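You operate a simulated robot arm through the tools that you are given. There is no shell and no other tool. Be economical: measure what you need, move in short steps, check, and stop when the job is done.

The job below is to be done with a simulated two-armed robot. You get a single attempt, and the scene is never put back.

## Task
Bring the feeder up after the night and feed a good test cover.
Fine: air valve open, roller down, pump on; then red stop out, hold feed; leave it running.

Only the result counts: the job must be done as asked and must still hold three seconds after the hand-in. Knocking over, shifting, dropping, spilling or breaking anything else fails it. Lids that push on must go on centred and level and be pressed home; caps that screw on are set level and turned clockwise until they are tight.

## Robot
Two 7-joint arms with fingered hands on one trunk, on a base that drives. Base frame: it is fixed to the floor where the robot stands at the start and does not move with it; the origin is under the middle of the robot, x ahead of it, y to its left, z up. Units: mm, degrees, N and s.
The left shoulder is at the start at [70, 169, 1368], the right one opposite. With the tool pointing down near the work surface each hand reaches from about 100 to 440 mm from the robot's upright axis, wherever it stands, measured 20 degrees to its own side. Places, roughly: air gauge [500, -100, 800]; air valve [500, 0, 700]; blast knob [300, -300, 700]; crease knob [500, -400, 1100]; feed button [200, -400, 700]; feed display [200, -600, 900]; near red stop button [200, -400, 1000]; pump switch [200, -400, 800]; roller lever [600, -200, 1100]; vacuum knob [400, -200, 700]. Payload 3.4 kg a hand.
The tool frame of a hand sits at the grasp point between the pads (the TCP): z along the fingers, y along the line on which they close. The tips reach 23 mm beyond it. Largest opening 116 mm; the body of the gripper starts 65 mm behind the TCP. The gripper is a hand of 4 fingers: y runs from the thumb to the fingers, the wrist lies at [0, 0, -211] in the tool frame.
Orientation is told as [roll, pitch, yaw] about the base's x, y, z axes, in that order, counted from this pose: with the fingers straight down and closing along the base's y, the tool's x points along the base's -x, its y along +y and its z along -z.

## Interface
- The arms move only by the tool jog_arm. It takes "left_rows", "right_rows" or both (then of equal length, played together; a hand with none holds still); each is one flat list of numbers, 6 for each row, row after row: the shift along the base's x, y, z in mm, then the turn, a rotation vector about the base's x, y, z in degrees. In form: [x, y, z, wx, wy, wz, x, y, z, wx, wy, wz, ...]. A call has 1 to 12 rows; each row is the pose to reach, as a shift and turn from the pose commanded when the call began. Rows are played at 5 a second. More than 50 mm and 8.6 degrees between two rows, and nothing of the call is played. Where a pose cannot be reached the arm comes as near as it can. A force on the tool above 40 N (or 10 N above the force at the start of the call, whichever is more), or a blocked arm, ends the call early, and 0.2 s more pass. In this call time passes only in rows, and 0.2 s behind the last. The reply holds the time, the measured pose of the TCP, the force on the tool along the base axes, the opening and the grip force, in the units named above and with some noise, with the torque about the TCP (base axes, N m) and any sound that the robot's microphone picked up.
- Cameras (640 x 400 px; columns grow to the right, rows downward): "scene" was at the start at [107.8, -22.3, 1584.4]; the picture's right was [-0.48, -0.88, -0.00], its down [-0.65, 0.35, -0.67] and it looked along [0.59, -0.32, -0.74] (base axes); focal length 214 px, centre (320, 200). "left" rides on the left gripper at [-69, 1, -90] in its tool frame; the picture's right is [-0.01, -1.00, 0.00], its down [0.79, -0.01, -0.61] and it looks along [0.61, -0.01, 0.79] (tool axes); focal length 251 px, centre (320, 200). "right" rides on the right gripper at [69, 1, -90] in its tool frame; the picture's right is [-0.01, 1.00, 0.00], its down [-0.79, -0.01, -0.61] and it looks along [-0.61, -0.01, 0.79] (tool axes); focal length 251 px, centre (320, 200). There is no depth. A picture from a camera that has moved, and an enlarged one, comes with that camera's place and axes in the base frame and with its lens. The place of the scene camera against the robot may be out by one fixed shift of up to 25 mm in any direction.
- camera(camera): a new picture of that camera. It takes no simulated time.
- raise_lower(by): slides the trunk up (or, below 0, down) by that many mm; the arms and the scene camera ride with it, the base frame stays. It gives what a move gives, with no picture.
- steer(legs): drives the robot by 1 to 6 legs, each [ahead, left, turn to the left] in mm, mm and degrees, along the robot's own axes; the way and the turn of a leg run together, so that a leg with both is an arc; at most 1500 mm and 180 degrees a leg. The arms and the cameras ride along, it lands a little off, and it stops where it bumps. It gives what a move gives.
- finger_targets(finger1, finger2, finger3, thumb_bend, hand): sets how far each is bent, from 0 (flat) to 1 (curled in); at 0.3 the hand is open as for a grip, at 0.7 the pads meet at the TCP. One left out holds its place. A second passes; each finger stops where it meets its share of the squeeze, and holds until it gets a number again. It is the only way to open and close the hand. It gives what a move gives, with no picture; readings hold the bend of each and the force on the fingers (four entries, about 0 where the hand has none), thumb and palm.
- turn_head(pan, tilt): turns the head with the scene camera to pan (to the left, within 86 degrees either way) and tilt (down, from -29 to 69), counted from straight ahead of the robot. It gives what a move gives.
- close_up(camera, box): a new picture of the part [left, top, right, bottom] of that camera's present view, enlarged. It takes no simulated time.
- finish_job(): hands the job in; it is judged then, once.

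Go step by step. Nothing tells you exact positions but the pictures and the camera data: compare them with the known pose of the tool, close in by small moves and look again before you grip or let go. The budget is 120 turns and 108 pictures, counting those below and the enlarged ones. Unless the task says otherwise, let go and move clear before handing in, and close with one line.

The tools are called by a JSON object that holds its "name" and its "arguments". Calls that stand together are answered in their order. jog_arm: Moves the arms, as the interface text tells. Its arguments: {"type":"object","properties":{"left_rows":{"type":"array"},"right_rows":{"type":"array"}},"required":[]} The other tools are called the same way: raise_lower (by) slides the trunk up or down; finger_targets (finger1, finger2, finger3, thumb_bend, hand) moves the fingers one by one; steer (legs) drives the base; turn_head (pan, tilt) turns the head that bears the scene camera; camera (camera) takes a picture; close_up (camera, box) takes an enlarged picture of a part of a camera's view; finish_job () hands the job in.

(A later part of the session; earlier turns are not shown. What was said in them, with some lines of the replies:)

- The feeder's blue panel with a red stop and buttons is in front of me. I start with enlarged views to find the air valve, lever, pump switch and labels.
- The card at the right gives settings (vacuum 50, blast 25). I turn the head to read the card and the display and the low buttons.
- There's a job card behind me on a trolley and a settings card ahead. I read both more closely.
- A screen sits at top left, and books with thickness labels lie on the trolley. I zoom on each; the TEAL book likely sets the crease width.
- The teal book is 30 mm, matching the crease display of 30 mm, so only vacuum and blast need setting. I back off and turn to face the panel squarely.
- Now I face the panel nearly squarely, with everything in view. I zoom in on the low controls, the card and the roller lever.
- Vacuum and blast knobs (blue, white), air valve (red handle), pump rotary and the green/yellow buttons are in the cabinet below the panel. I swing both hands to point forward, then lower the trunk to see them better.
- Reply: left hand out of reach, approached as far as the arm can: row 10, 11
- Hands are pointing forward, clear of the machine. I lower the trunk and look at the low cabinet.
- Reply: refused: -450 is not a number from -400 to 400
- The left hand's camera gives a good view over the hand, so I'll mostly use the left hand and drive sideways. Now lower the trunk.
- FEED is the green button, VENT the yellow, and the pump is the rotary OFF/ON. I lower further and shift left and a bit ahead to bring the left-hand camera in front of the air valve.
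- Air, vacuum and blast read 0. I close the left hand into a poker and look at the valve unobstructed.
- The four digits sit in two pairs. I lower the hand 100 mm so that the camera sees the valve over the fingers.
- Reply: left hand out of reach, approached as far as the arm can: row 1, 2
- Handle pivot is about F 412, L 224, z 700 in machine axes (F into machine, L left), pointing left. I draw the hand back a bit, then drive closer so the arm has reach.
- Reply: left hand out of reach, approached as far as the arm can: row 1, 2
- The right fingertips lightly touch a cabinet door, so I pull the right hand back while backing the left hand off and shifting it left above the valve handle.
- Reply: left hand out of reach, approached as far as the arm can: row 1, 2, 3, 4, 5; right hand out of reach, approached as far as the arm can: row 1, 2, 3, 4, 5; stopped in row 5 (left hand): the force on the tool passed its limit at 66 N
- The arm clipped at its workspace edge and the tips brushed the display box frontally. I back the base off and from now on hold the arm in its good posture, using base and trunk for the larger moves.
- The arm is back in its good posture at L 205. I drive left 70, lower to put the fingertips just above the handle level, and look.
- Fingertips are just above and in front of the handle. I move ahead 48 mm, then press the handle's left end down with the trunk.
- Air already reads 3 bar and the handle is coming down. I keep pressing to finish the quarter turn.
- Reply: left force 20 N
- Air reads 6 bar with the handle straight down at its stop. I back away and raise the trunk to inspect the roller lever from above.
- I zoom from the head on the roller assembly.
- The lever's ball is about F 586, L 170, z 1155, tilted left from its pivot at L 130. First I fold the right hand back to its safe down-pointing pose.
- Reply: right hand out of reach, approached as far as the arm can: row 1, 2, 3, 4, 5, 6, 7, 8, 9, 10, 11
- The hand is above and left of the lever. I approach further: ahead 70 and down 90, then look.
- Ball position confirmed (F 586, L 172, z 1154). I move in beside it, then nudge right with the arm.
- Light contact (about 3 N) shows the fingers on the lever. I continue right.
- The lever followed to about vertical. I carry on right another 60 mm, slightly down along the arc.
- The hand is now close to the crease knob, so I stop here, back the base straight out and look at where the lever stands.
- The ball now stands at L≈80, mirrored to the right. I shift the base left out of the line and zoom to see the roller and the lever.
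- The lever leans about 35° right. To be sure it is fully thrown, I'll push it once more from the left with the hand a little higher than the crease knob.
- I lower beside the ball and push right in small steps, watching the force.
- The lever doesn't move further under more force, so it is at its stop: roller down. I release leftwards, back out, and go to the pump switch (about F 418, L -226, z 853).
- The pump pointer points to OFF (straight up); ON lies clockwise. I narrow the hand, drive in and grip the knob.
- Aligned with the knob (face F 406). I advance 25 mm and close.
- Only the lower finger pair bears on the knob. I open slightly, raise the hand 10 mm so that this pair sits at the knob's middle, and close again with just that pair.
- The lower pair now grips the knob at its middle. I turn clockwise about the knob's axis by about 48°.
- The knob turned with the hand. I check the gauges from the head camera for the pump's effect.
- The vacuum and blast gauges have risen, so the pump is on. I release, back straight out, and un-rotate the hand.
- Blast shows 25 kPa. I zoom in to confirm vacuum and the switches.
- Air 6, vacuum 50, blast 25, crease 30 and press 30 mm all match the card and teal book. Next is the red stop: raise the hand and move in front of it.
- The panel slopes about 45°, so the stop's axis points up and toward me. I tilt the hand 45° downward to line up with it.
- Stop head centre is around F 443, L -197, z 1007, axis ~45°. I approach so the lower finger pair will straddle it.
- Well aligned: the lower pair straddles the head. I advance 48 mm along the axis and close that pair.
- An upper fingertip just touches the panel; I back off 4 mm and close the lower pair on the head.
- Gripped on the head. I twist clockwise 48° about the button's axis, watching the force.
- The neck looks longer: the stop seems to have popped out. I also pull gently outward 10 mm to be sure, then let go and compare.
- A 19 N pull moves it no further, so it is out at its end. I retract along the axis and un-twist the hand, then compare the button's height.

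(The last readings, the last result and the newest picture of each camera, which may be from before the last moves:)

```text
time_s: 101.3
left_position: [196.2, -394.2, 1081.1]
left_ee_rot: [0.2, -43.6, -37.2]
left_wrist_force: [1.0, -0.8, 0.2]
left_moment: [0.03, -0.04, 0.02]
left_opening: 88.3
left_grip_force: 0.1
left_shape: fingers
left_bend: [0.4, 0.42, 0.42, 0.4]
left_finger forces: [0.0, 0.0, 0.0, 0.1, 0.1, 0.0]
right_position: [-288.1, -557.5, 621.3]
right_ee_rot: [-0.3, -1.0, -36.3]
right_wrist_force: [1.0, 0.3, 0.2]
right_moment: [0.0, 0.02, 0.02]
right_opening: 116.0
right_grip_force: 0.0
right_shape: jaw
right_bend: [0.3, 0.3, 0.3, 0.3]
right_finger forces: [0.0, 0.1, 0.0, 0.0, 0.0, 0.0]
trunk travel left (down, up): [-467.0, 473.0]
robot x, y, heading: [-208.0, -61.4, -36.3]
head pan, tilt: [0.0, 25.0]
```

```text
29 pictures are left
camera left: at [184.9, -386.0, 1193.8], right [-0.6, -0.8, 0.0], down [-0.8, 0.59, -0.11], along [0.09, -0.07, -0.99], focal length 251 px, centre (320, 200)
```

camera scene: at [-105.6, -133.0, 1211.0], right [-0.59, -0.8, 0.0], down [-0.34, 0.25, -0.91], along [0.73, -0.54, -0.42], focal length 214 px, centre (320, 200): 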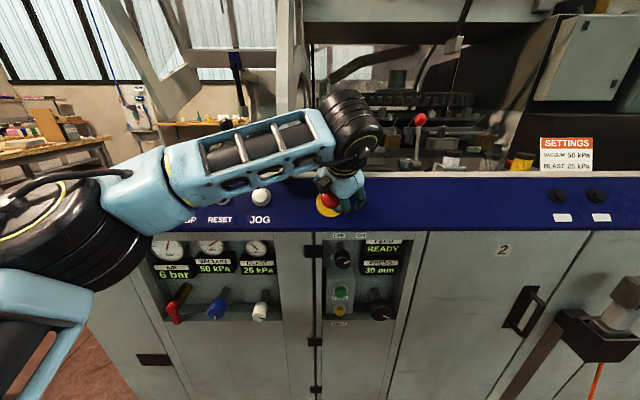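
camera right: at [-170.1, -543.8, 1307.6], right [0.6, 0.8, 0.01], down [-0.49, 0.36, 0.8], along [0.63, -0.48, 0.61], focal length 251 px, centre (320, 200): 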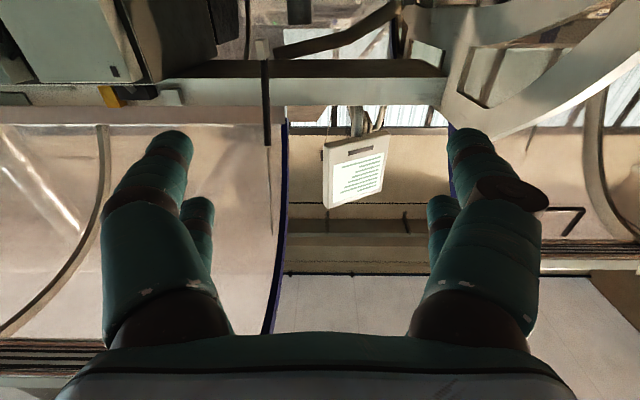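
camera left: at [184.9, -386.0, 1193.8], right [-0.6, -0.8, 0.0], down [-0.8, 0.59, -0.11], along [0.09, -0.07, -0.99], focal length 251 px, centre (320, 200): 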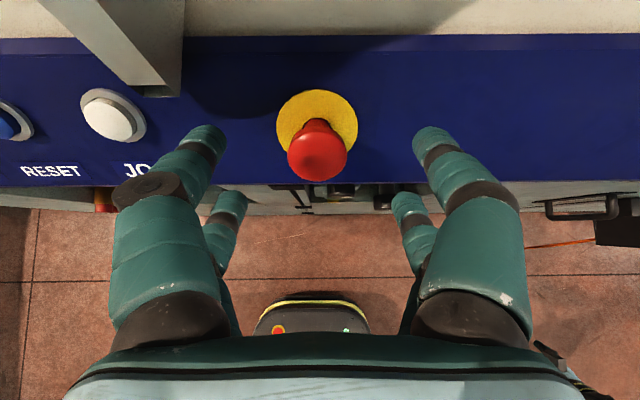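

The head now stands about 15 mm further out with a visible neck: the stop is released. Next, back to horizontal, then down to the FEED button; upper fingers curled away so only the lower pair pokes.

{"name": "steer", "arguments": {"legs": [[-110, 0, 0]]}}

{"name": "jog_arm", "arguments": {"left_rows": [0, 0, -10.7, -4.5, -6, 0, 0, 0, -21.3, -9, -12, 0, 0, 0, -32, -13.5, -18, 0, 0, 0, -42.7, -18, -24, 0, 0, 0, -53.3, -22.5, -30, 0, 0, 0, -64, -27, -36, 0]}}

{"name": "finger_targets", "arguments": {"hand": "left", "finger1": 1.0, "finger2": 0.7, "finger3": 0.7, "thumb_bend": 1.0}}

{"name": "raise_lower", "arguments": {"by": -250}}

{"name": "camera", "arguments": {"camera": "left"}}

```text
time_s: 102.5
left_position: [104.7, -325.2, 1082.1]
left_ee_rot: [0.3, -43.6, -37.1]
left_wrist_force: [-0.8, -0.2, 0.1]
left_moment: [0.01, -0.01, -0.02]
left_opening: 88.2
left_grip_force: 0.2
left_shape: fingers
left_bend: [0.4, 0.42, 0.42, 0.4]
left_finger forces: [0.1, 0.0, 0.0, 0.1, 0.1, 0.0]
right_position: [-377.1, -489.9, 621.0]
right_ee_rot: [-0.3, -1.1, -36.0]
right_wrist_force: [-0.6, 0.2, 0.9]
right_moment: [-0.03, 0.01, 0.0]
right_opening: 116.0
right_grip_force: 0.1
right_shape: jaw
right_bend: [0.3, 0.3, 0.3, 0.3]
right_finger forces: [0.0, 0.1, 0.0, 0.0, 0.0, 0.1]
trunk travel left (down, up): [-467.0, 473.0]
robot x, y, heading: [-295.5, 5.2, -36.3]
head pan, tilt: [0.0, 25.0]
```

```text
time_s: 103.9
left_position: [104.0, -326.0, 1016.6]
left_ee_rot: [8.3, -88.7, -45.1]
left_wrist_force: [-0.2, 0.4, -0.4]
left_moment: [-0.01, 0.0, 0.0]
left_opening: 88.3
left_grip_force: 0.0
left_shape: fingers
left_bend: [0.4, 0.42, 0.42, 0.4]
left_finger forces: [0.0, 0.0, 0.0, 0.1, 0.0, 0.0]
right_position: [-376.5, -491.9, 619.9]
right_ee_rot: [-0.2, -1.0, -36.0]
right_wrist_force: [1.0, -0.1, -0.9]
right_moment: [-0.03, 0.03, 0.02]
right_opening: 116.0
right_grip_force: 0.1
right_shape: jaw
right_bend: [0.3, 0.3, 0.3, 0.3]
right_finger forces: [0.0, 0.0, 0.0, 0.0, 0.0, 0.0]
trunk travel left (down, up): [-467.0, 473.0]
robot x, y, heading: [-296.5, 1.9, -36.4]
head pan, tilt: [0.0, 25.0]
```

```text
time_s: 104.9
left_position: [105.7, -326.7, 1017.9]
left_ee_rot: [8.1, -88.6, -44.9]
left_wrist_force: [1.0, 0.3, 0.2]
left_moment: [-0.02, -0.01, 0.03]
left_opening: 4.0
left_grip_force: 0.1
left_shape: fingers
left_bend: [0.75, 0.7, 0.7, 0.95]
left_finger forces: [0.0, 0.1, 0.0, 0.0, 0.0, 0.0]
right_position: [-376.6, -490.9, 621.8]
right_ee_rot: [-0.3, -1.0, -35.9]
right_wrist_force: [-0.3, 0.9, 0.0]
right_moment: [0.01, 0.03, 0.03]
right_opening: 116.0
right_grip_force: 0.1
right_shape: jaw
right_bend: [0.3, 0.3, 0.3, 0.3]
right_finger forces: [0.0, 0.0, 0.1, 0.0, 0.1, 0.0]
trunk travel left (down, up): [-467.0, 473.0]
robot x, y, heading: [-299.9, 6.5, -36.2]
head pan, tilt: [0.0, 25.0]
```

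```text
time_s: 107.5
left_position: [104.7, -326.9, 767.7]
left_ee_rot: [8.1, -88.6, -44.9]
left_wrist_force: [0.0, 0.3, 0.3]
left_moment: [-0.03, 0.0, 0.03]
left_opening: 5.4
left_grip_force: 0.1
left_shape: fingers
left_bend: [0.75, 0.7, 0.7, 0.96]
left_finger forces: [0.0, 0.0, 0.0, 0.1, 0.0, 0.0]
right_position: [-377.1, -490.9, 371.4]
right_ee_rot: [-0.2, -1.1, -36.0]
right_wrist_force: [-0.3, 0.4, 0.5]
right_moment: [0.02, -0.06, 0.0]
right_opening: 115.9
right_grip_force: 0.1
right_shape: jaw
right_bend: [0.3, 0.3, 0.3, 0.3]
right_finger forces: [0.0, 0.0, 0.0, 0.0, 0.1, 0.0]
trunk travel left (down, up): [-217.0, 723.0]
robot x, y, heading: [-298.1, 3.0, -35.9]
head pan, tilt: [0.0, 25.0]
```

```text
28 pictures are left
camera left: at [34.1, -272.2, 838.1], right [-0.6, -0.8, 0.01], down [-0.5, 0.37, -0.78], along [0.62, -0.47, -0.63], focal length 251 px, centre (320, 200)
```

left: 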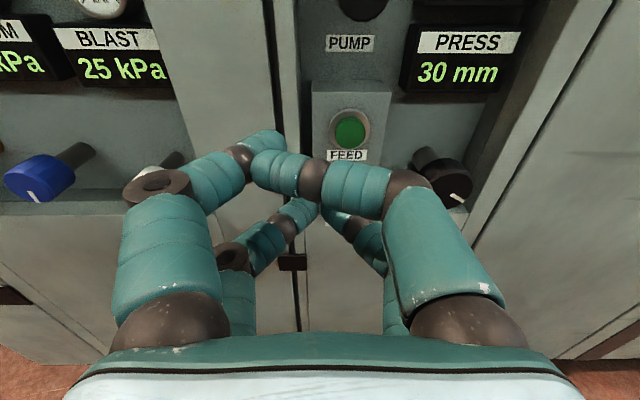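

The green FEED button is about L -227, z 733. I shift right, pitch the fingers 10° up so that the lower pair leads, and move closer.

{"name": "jog_arm", "arguments": {"left_rows": [0, 0, -10, -3, -4, 0, 0, 0, -20, -6, -8, 0]}}

{"name": "steer", "arguments": {"legs": [[80, -29, 0]]}}

{"name": "camera", "arguments": {"camera": "left"}}

```text
time_s: 108.1
left_position: [104.4, -325.1, 746.7]
left_ee_rot: [178.8, -81.3, 144.4]
left_wrist_force: [-1.7, 0.5, -0.2]
left_moment: [0.01, -0.01, 0.0]
left_opening: 5.3
left_grip_force: 0.0
left_shape: fingers
left_bend: [0.75, 0.7, 0.7, 0.96]
left_finger forces: [0.0, 0.0, 0.0, 0.0, 0.0, 0.0]
right_position: [-377.0, -491.5, 370.3]
right_ee_rot: [-0.1, -1.1, -36.0]
right_wrist_force: [0.5, 0.7, 0.7]
right_moment: [0.0, 0.0, 0.01]
right_opening: 116.0
right_grip_force: 0.1
right_shape: jaw
right_bend: [0.3, 0.3, 0.3, 0.3]
right_finger forces: [0.1, 0.0, 0.0, 0.0, 0.1, 0.0]
trunk travel left (down, up): [-217.0, 723.0]
robot x, y, heading: [-296.3, 3.1, -36.1]
head pan, tilt: [0.0, 25.0]
```

```text
time_s: 109.2
left_position: [152.2, -394.4, 747.1]
left_ee_rot: [178.9, -81.5, 144.5]
left_wrist_force: [-0.3, -1.0, -0.6]
left_moment: [0.02, 0.02, 0.02]
left_opening: 5.6
left_grip_force: 0.0
left_shape: fingers
left_bend: [0.75, 0.7, 0.7, 0.97]
left_finger forces: [0.0, 0.0, 0.1, 0.0, 0.0, 0.0]
right_position: [-331.5, -559.3, 370.9]
right_ee_rot: [-0.2, -1.0, -35.9]
right_wrist_force: [-0.8, 0.4, -0.8]
right_moment: [0.0, 0.03, 0.01]
right_opening: 116.1
right_grip_force: 0.1
right_shape: jaw
right_bend: [0.3, 0.3, 0.3, 0.3]
right_finger forces: [0.0, 0.1, 0.0, 0.1, 0.1, 0.1]
trunk travel left (down, up): [-217.0, 723.0]
robot x, y, heading: [-253.2, -66.2, -35.8]
head pan, tilt: [0.0, 25.0]
```

```text
27 pictures are left
camera left: at [71.5, -334.6, 801.2], right [-0.6, -0.8, 0.01], down [-0.39, 0.28, -0.88], along [0.7, -0.53, -0.48], focal length 251 px, centre (320, 200)
```

left: 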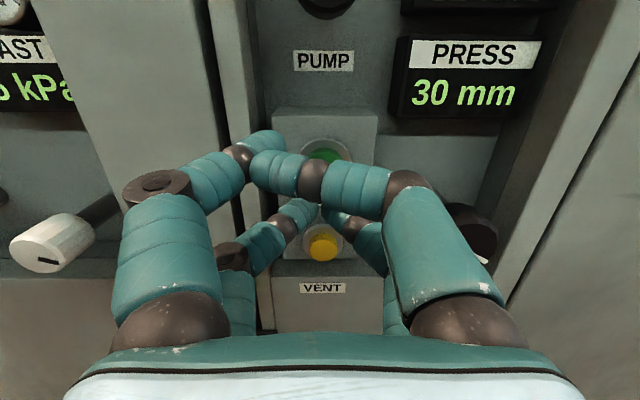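

Green and yellow are well apart (~75 mm). I move in another 30 mm, slightly up, then look.

{"name": "jog_arm", "arguments": {"left_rows": [-2.4, -3.2, 6, 0, 0, 0]}}

{"name": "steer", "arguments": {"legs": [[28, 0, 0]]}}

{"name": "camera", "arguments": {"camera": "left"}}

{"name": "camera", "arguments": {"camera": "scene"}}

```text
time_s: 109.6
left_position: [148.7, -397.8, 753.8]
left_ee_rot: [178.8, -81.4, 144.4]
left_wrist_force: [-0.7, -0.6, 0.1]
left_moment: [0.01, 0.01, -0.01]
left_opening: 5.6
left_grip_force: 0.0
left_shape: fingers
left_bend: [0.75, 0.7, 0.7, 0.97]
left_finger forces: [0.0, 0.0, 0.0, 0.0, 0.1, 0.0]
right_position: [-330.5, -559.0, 370.4]
right_ee_rot: [-0.2, -1.1, -36.0]
right_wrist_force: [-0.1, 0.0, -0.4]
right_moment: [-0.02, -0.02, -0.01]
right_opening: 116.1
right_grip_force: 0.0
right_shape: jaw
right_bend: [0.3, 0.3, 0.3, 0.3]
right_finger forces: [0.0, 0.0, 0.0, 0.1, 0.0, 0.0]
trunk travel left (down, up): [-217.0, 723.0]
robot x, y, heading: [-256.4, -65.4, -35.9]
head pan, tilt: [0.0, 25.0]
```

```text
time_s: 110.4
left_position: [171.3, -415.0, 753.9]
left_ee_rot: [178.8, -81.4, 144.4]
left_wrist_force: [-0.1, -0.6, -0.1]
left_moment: [0.04, -0.02, -0.03]
left_opening: 5.8
left_grip_force: 0.0
left_shape: fingers
left_bend: [0.75, 0.7, 0.7, 0.97]
left_finger forces: [0.0, 0.1, 0.1, 0.1, 0.0, 0.0]
right_position: [-310.2, -575.6, 370.8]
right_ee_rot: [-0.1, -1.0, -36.0]
right_wrist_force: [0.0, 0.5, -0.2]
right_moment: [-0.01, 0.01, 0.0]
right_opening: 116.1
right_grip_force: 0.1
right_shape: jaw
right_bend: [0.3, 0.3, 0.3, 0.3]
right_finger forces: [0.0, 0.1, 0.0, 0.0, 0.0, 0.0]
trunk travel left (down, up): [-217.0, 723.0]
robot x, y, heading: [-233.0, -84.2, -36.0]
head pan, tilt: [0.0, 25.0]
```

```text
26 pictures are left
camera left: at [92.1, -354.6, 808.1], right [-0.6, -0.8, 0.01], down [-0.39, 0.28, -0.88], along [0.7, -0.53, -0.48], focal length 251 px, centre (320, 200)
```

left: 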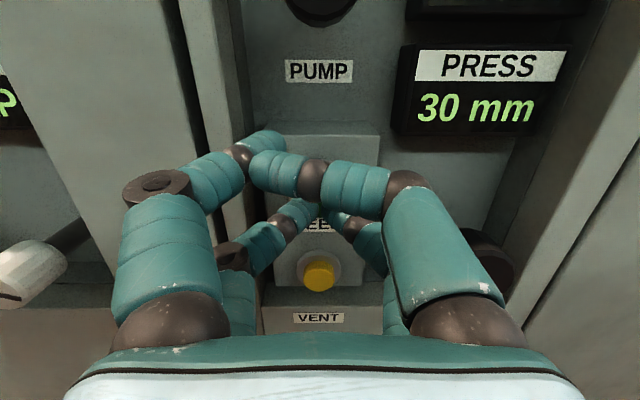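

```text
25 pictures are left
camera scene: at [-127.8, -151.0, 960.9], right [-0.59, -0.81, 0.0], down [-0.34, 0.25, -0.91], along [0.73, -0.54, -0.42], focal length 214 px, centre (320, 200)
```

scene: 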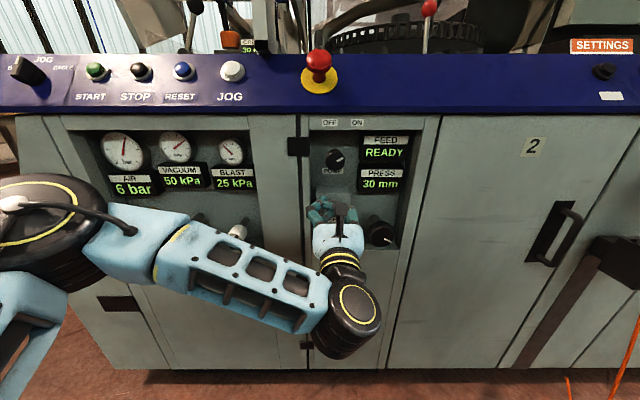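

Tips sit just before the green button at its height. I push forward in small steps watching force and display.

{"name": "jog_arm", "arguments": {"left_rows": [4.8, -3.6, -1, 0, 0, 0, 9.6, -7.2, -2, 0, 0, 0, 14.4, -10.8, -2, 0, 0, 0, 17.6, -13.2, -2, 0, 0, 0]}}

{"name": "close_up", "arguments": {"camera": "scene", "box": [270, 110, 430, 260]}}

```text
time_s: 111.4
left_position: [188.2, -428.4, 752.0]
left_ee_rot: [178.7, -81.5, 144.5]
left_wrist_force: [-2.4, 2.3, -0.2]
left_moment: [0.02, 0.04, -0.01]
left_opening: 5.7
left_grip_force: 1.0
left_shape: fingers
left_bend: [0.75, 0.7, 0.7, 0.97]
left_finger forces: [0.1, 1.7, 0.3, 0.0, 0.0, 0.0]
right_position: [-308.7, -575.9, 371.2]
right_ee_rot: [-0.2, -1.2, -36.0]
right_wrist_force: [0.3, 1.1, 0.8]
right_moment: [0.03, -0.02, -0.03]
right_opening: 116.2
right_grip_force: 0.1
right_shape: jaw
right_bend: [0.3, 0.3, 0.3, 0.3]
right_finger forces: [0.1, 0.0, 0.0, 0.0, 0.1, 0.0]
trunk travel left (down, up): [-217.0, 723.0]
robot x, y, heading: [-230.3, -80.6, -36.4]
head pan, tilt: [0.0, 25.0]
```

```text
2.67 times, centred on (350, 185) of scene
camera zoom: at [-128.3, -150.5, 961.0], right [-0.59, -0.81, 0.0], down [-0.34, 0.25, -0.91], along [0.73, -0.54, -0.42], focal length 572 px, centre (240, 240)
```

zoom: 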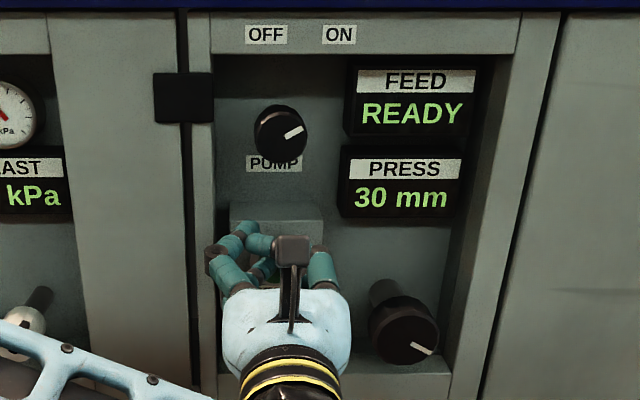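

Contact at about 3 N. I push in 5 mm more and hold.

{"name": "jog_arm", "arguments": {"left_rows": [2.4, -1.8, 0, 0, 0, 0, 4.8, -3.6, 0, 0, 0, 0, 4.8, -3.6, 0, 0, 0, 0]}}

{"name": "close_up", "arguments": {"camera": "scene", "box": [270, 110, 430, 260]}}

```text
time_s: 112.2
left_position: [191.2, -431.8, 751.9]
left_ee_rot: [178.6, -81.4, 144.6]
left_wrist_force: [-12.4, 9.6, -4.5]
left_moment: [0.26, 0.32, 0.04]
left_opening: 5.9
left_grip_force: 8.4
left_shape: fingers
left_bend: [0.75, 0.71, 0.71, 0.97]
left_finger forces: [0.0, 9.8, 6.4, 0.1, 0.0, 0.0]
right_position: [-309.9, -576.0, 371.6]
right_ee_rot: [-0.2, -1.3, -35.9]
right_wrist_force: [0.2, 0.4, -0.5]
right_moment: [0.0, 0.02, 0.0]
right_opening: 115.8
right_grip_force: 0.0
right_shape: jaw
right_bend: [0.3, 0.3, 0.3, 0.3]
right_finger forces: [0.0, 0.0, 0.0, 0.0, 0.1, 0.0]
trunk travel left (down, up): [-217.0, 723.0]
robot x, y, heading: [-231.4, -85.1, -36.1]
head pan, tilt: [0.0, 25.0]
heard: click
```

```text
2.67 times, centred on (350, 185) of scene
camera zoom: at [-129.5, -149.5, 961.2], right [-0.59, -0.81, 0.0], down [-0.34, 0.25, -0.91], along [0.73, -0.54, -0.42], focal length 572 px, centre (240, 240)
```

zoom: 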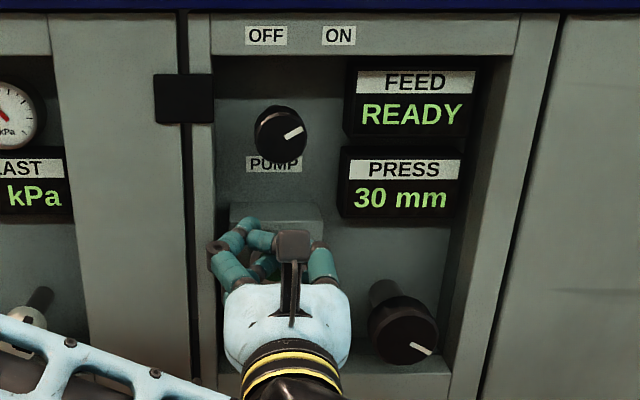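

A click: the button is in at about 16 N. I hold for two seconds and watch the display.

{"name": "jog_arm", "arguments": {"left_rows": [0, 0, 0, 0, 0, 0, 0, 0, 0, 0, 0, 0, 0, 0, 0, 0, 0, 0, 0, 0, 0, 0, 0, 0, 0, 0, 0, 0, 0, 0, 0, 0, 0, 0, 0, 0, 0, 0, 0, 0, 0, 0, 0, 0, 0, 0, 0, 0, 0, 0, 0, 0, 0, 0, 0, 0, 0, 0, 0, 0]}}

{"name": "close_up", "arguments": {"camera": "scene", "box": [270, 110, 430, 260]}}

```text
time_s: 114.4
left_position: [192.8, -431.9, 752.7]
left_ee_rot: [178.8, -81.4, 144.4]
left_wrist_force: [-13.4, 10.7, -4.7]
left_moment: [0.3, 0.33, 0.0]
left_opening: 6.2
left_grip_force: 9.0
left_shape: fingers
left_bend: [0.75, 0.71, 0.71, 0.97]
left_finger forces: [0.0, 9.5, 8.5, 0.1, 0.0, 0.1]
right_position: [-309.9, -576.3, 372.1]
right_ee_rot: [-0.2, -1.3, -36.0]
right_wrist_force: [-0.1, 0.6, -0.3]
right_moment: [0.05, 0.0, -0.02]
right_opening: 116.0
right_grip_force: 0.1
right_shape: jaw
right_bend: [0.3, 0.3, 0.3, 0.3]
right_finger forces: [0.0, 0.1, 0.0, 0.0, 0.0, 0.1]
trunk travel left (down, up): [-217.0, 723.0]
robot x, y, heading: [-230.3, -86.5, -36.2]
head pan, tilt: [0.0, 25.0]
```

```text
2.67 times, centred on (350, 185) of scene
camera zoom: at [-129.5, -149.7, 961.2], right [-0.59, -0.81, 0.0], down [-0.34, 0.25, -0.91], along [0.73, -0.54, -0.42], focal length 572 px, centre (240, 240)
```

zoom: 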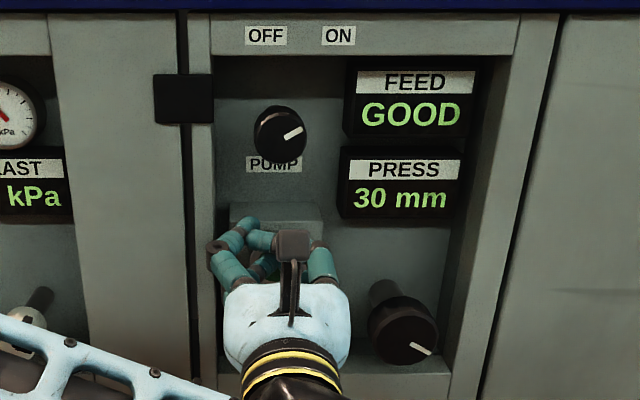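

The FEED display says GOOD. I release the button, back straight out, and check that all stays running.

{"name": "steer", "arguments": {"legs": [[-200, 0, 0]]}}

{"name": "camera", "arguments": {"camera": "scene"}}

{"name": "close_up", "arguments": {"camera": "scene", "box": [140, 60, 440, 260]}}

```text
time_s: 116.0
left_position: [34.6, -311.1, 753.3]
left_ee_rot: [178.9, -81.3, 144.8]
left_wrist_force: [0.1, 0.0, -1.0]
left_moment: [0.01, 0.02, -0.03]
left_opening: 5.8
left_grip_force: 0.0
left_shape: fingers
left_bend: [0.75, 0.7, 0.7, 0.97]
left_finger forces: [0.0, 0.0, 0.0, 0.0, 0.0, 0.1]
right_position: [-466.2, -459.7, 371.0]
right_ee_rot: [-0.1, -1.2, -35.6]
right_wrist_force: [0.8, 0.4, -1.0]
right_moment: [-0.02, 0.04, -0.01]
right_opening: 115.7
right_grip_force: 0.0
right_shape: jaw
right_bend: [0.3, 0.3, 0.3, 0.3]
right_finger forces: [0.0, 0.0, 0.0, 0.1, 0.1, 0.0]
trunk travel left (down, up): [-217.0, 723.0]
robot x, y, heading: [-389.8, 33.4, -35.8]
head pan, tilt: [0.0, 25.0]
```

```text
21 pictures are left
camera scene: at [-288.4, -32.8, 961.1], right [-0.59, -0.81, 0.0], down [-0.34, 0.25, -0.91], along [0.73, -0.53, -0.42], focal length 214 px, centre (320, 200)
```

scene: 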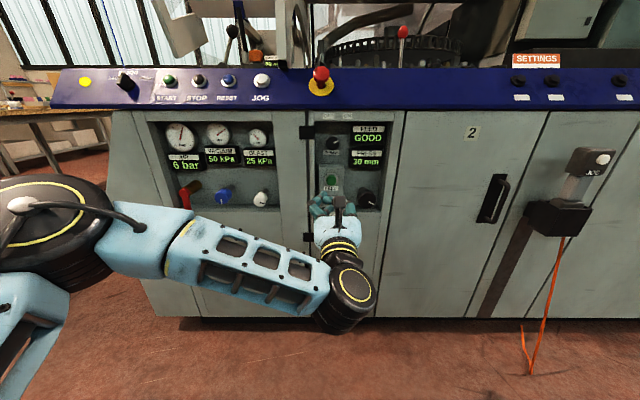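

```text
2.00 times, centred on (290, 160) of scene
camera zoom: at [-288.4, -32.8, 961.1], right [-0.59, -0.81, 0.0], down [-0.34, 0.25, -0.91], along [0.73, -0.53, -0.42], focal length 429 px, centre (380, 280)
```

zoom: 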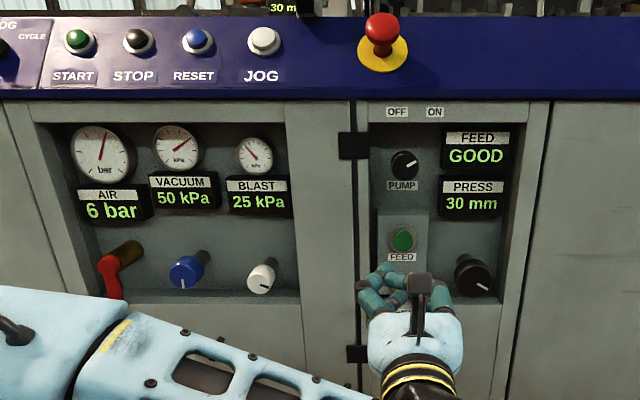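

Everything is as asked: FEED shows GOOD, air is at 6 bar, vacuum and blast match the card, the stop is out and both hands are clear. I hand in.

{"name": "finish_job", "arguments": {}}

```text
The job is handed in.
```

The feeder is up and left running. The air valve is open (6 bar), the roller lever is thrown to its stop and the pump is on (vacuum 50 kPa, blast 25 kPa). The red stop is out, and I held feed until the display showed GOOD.
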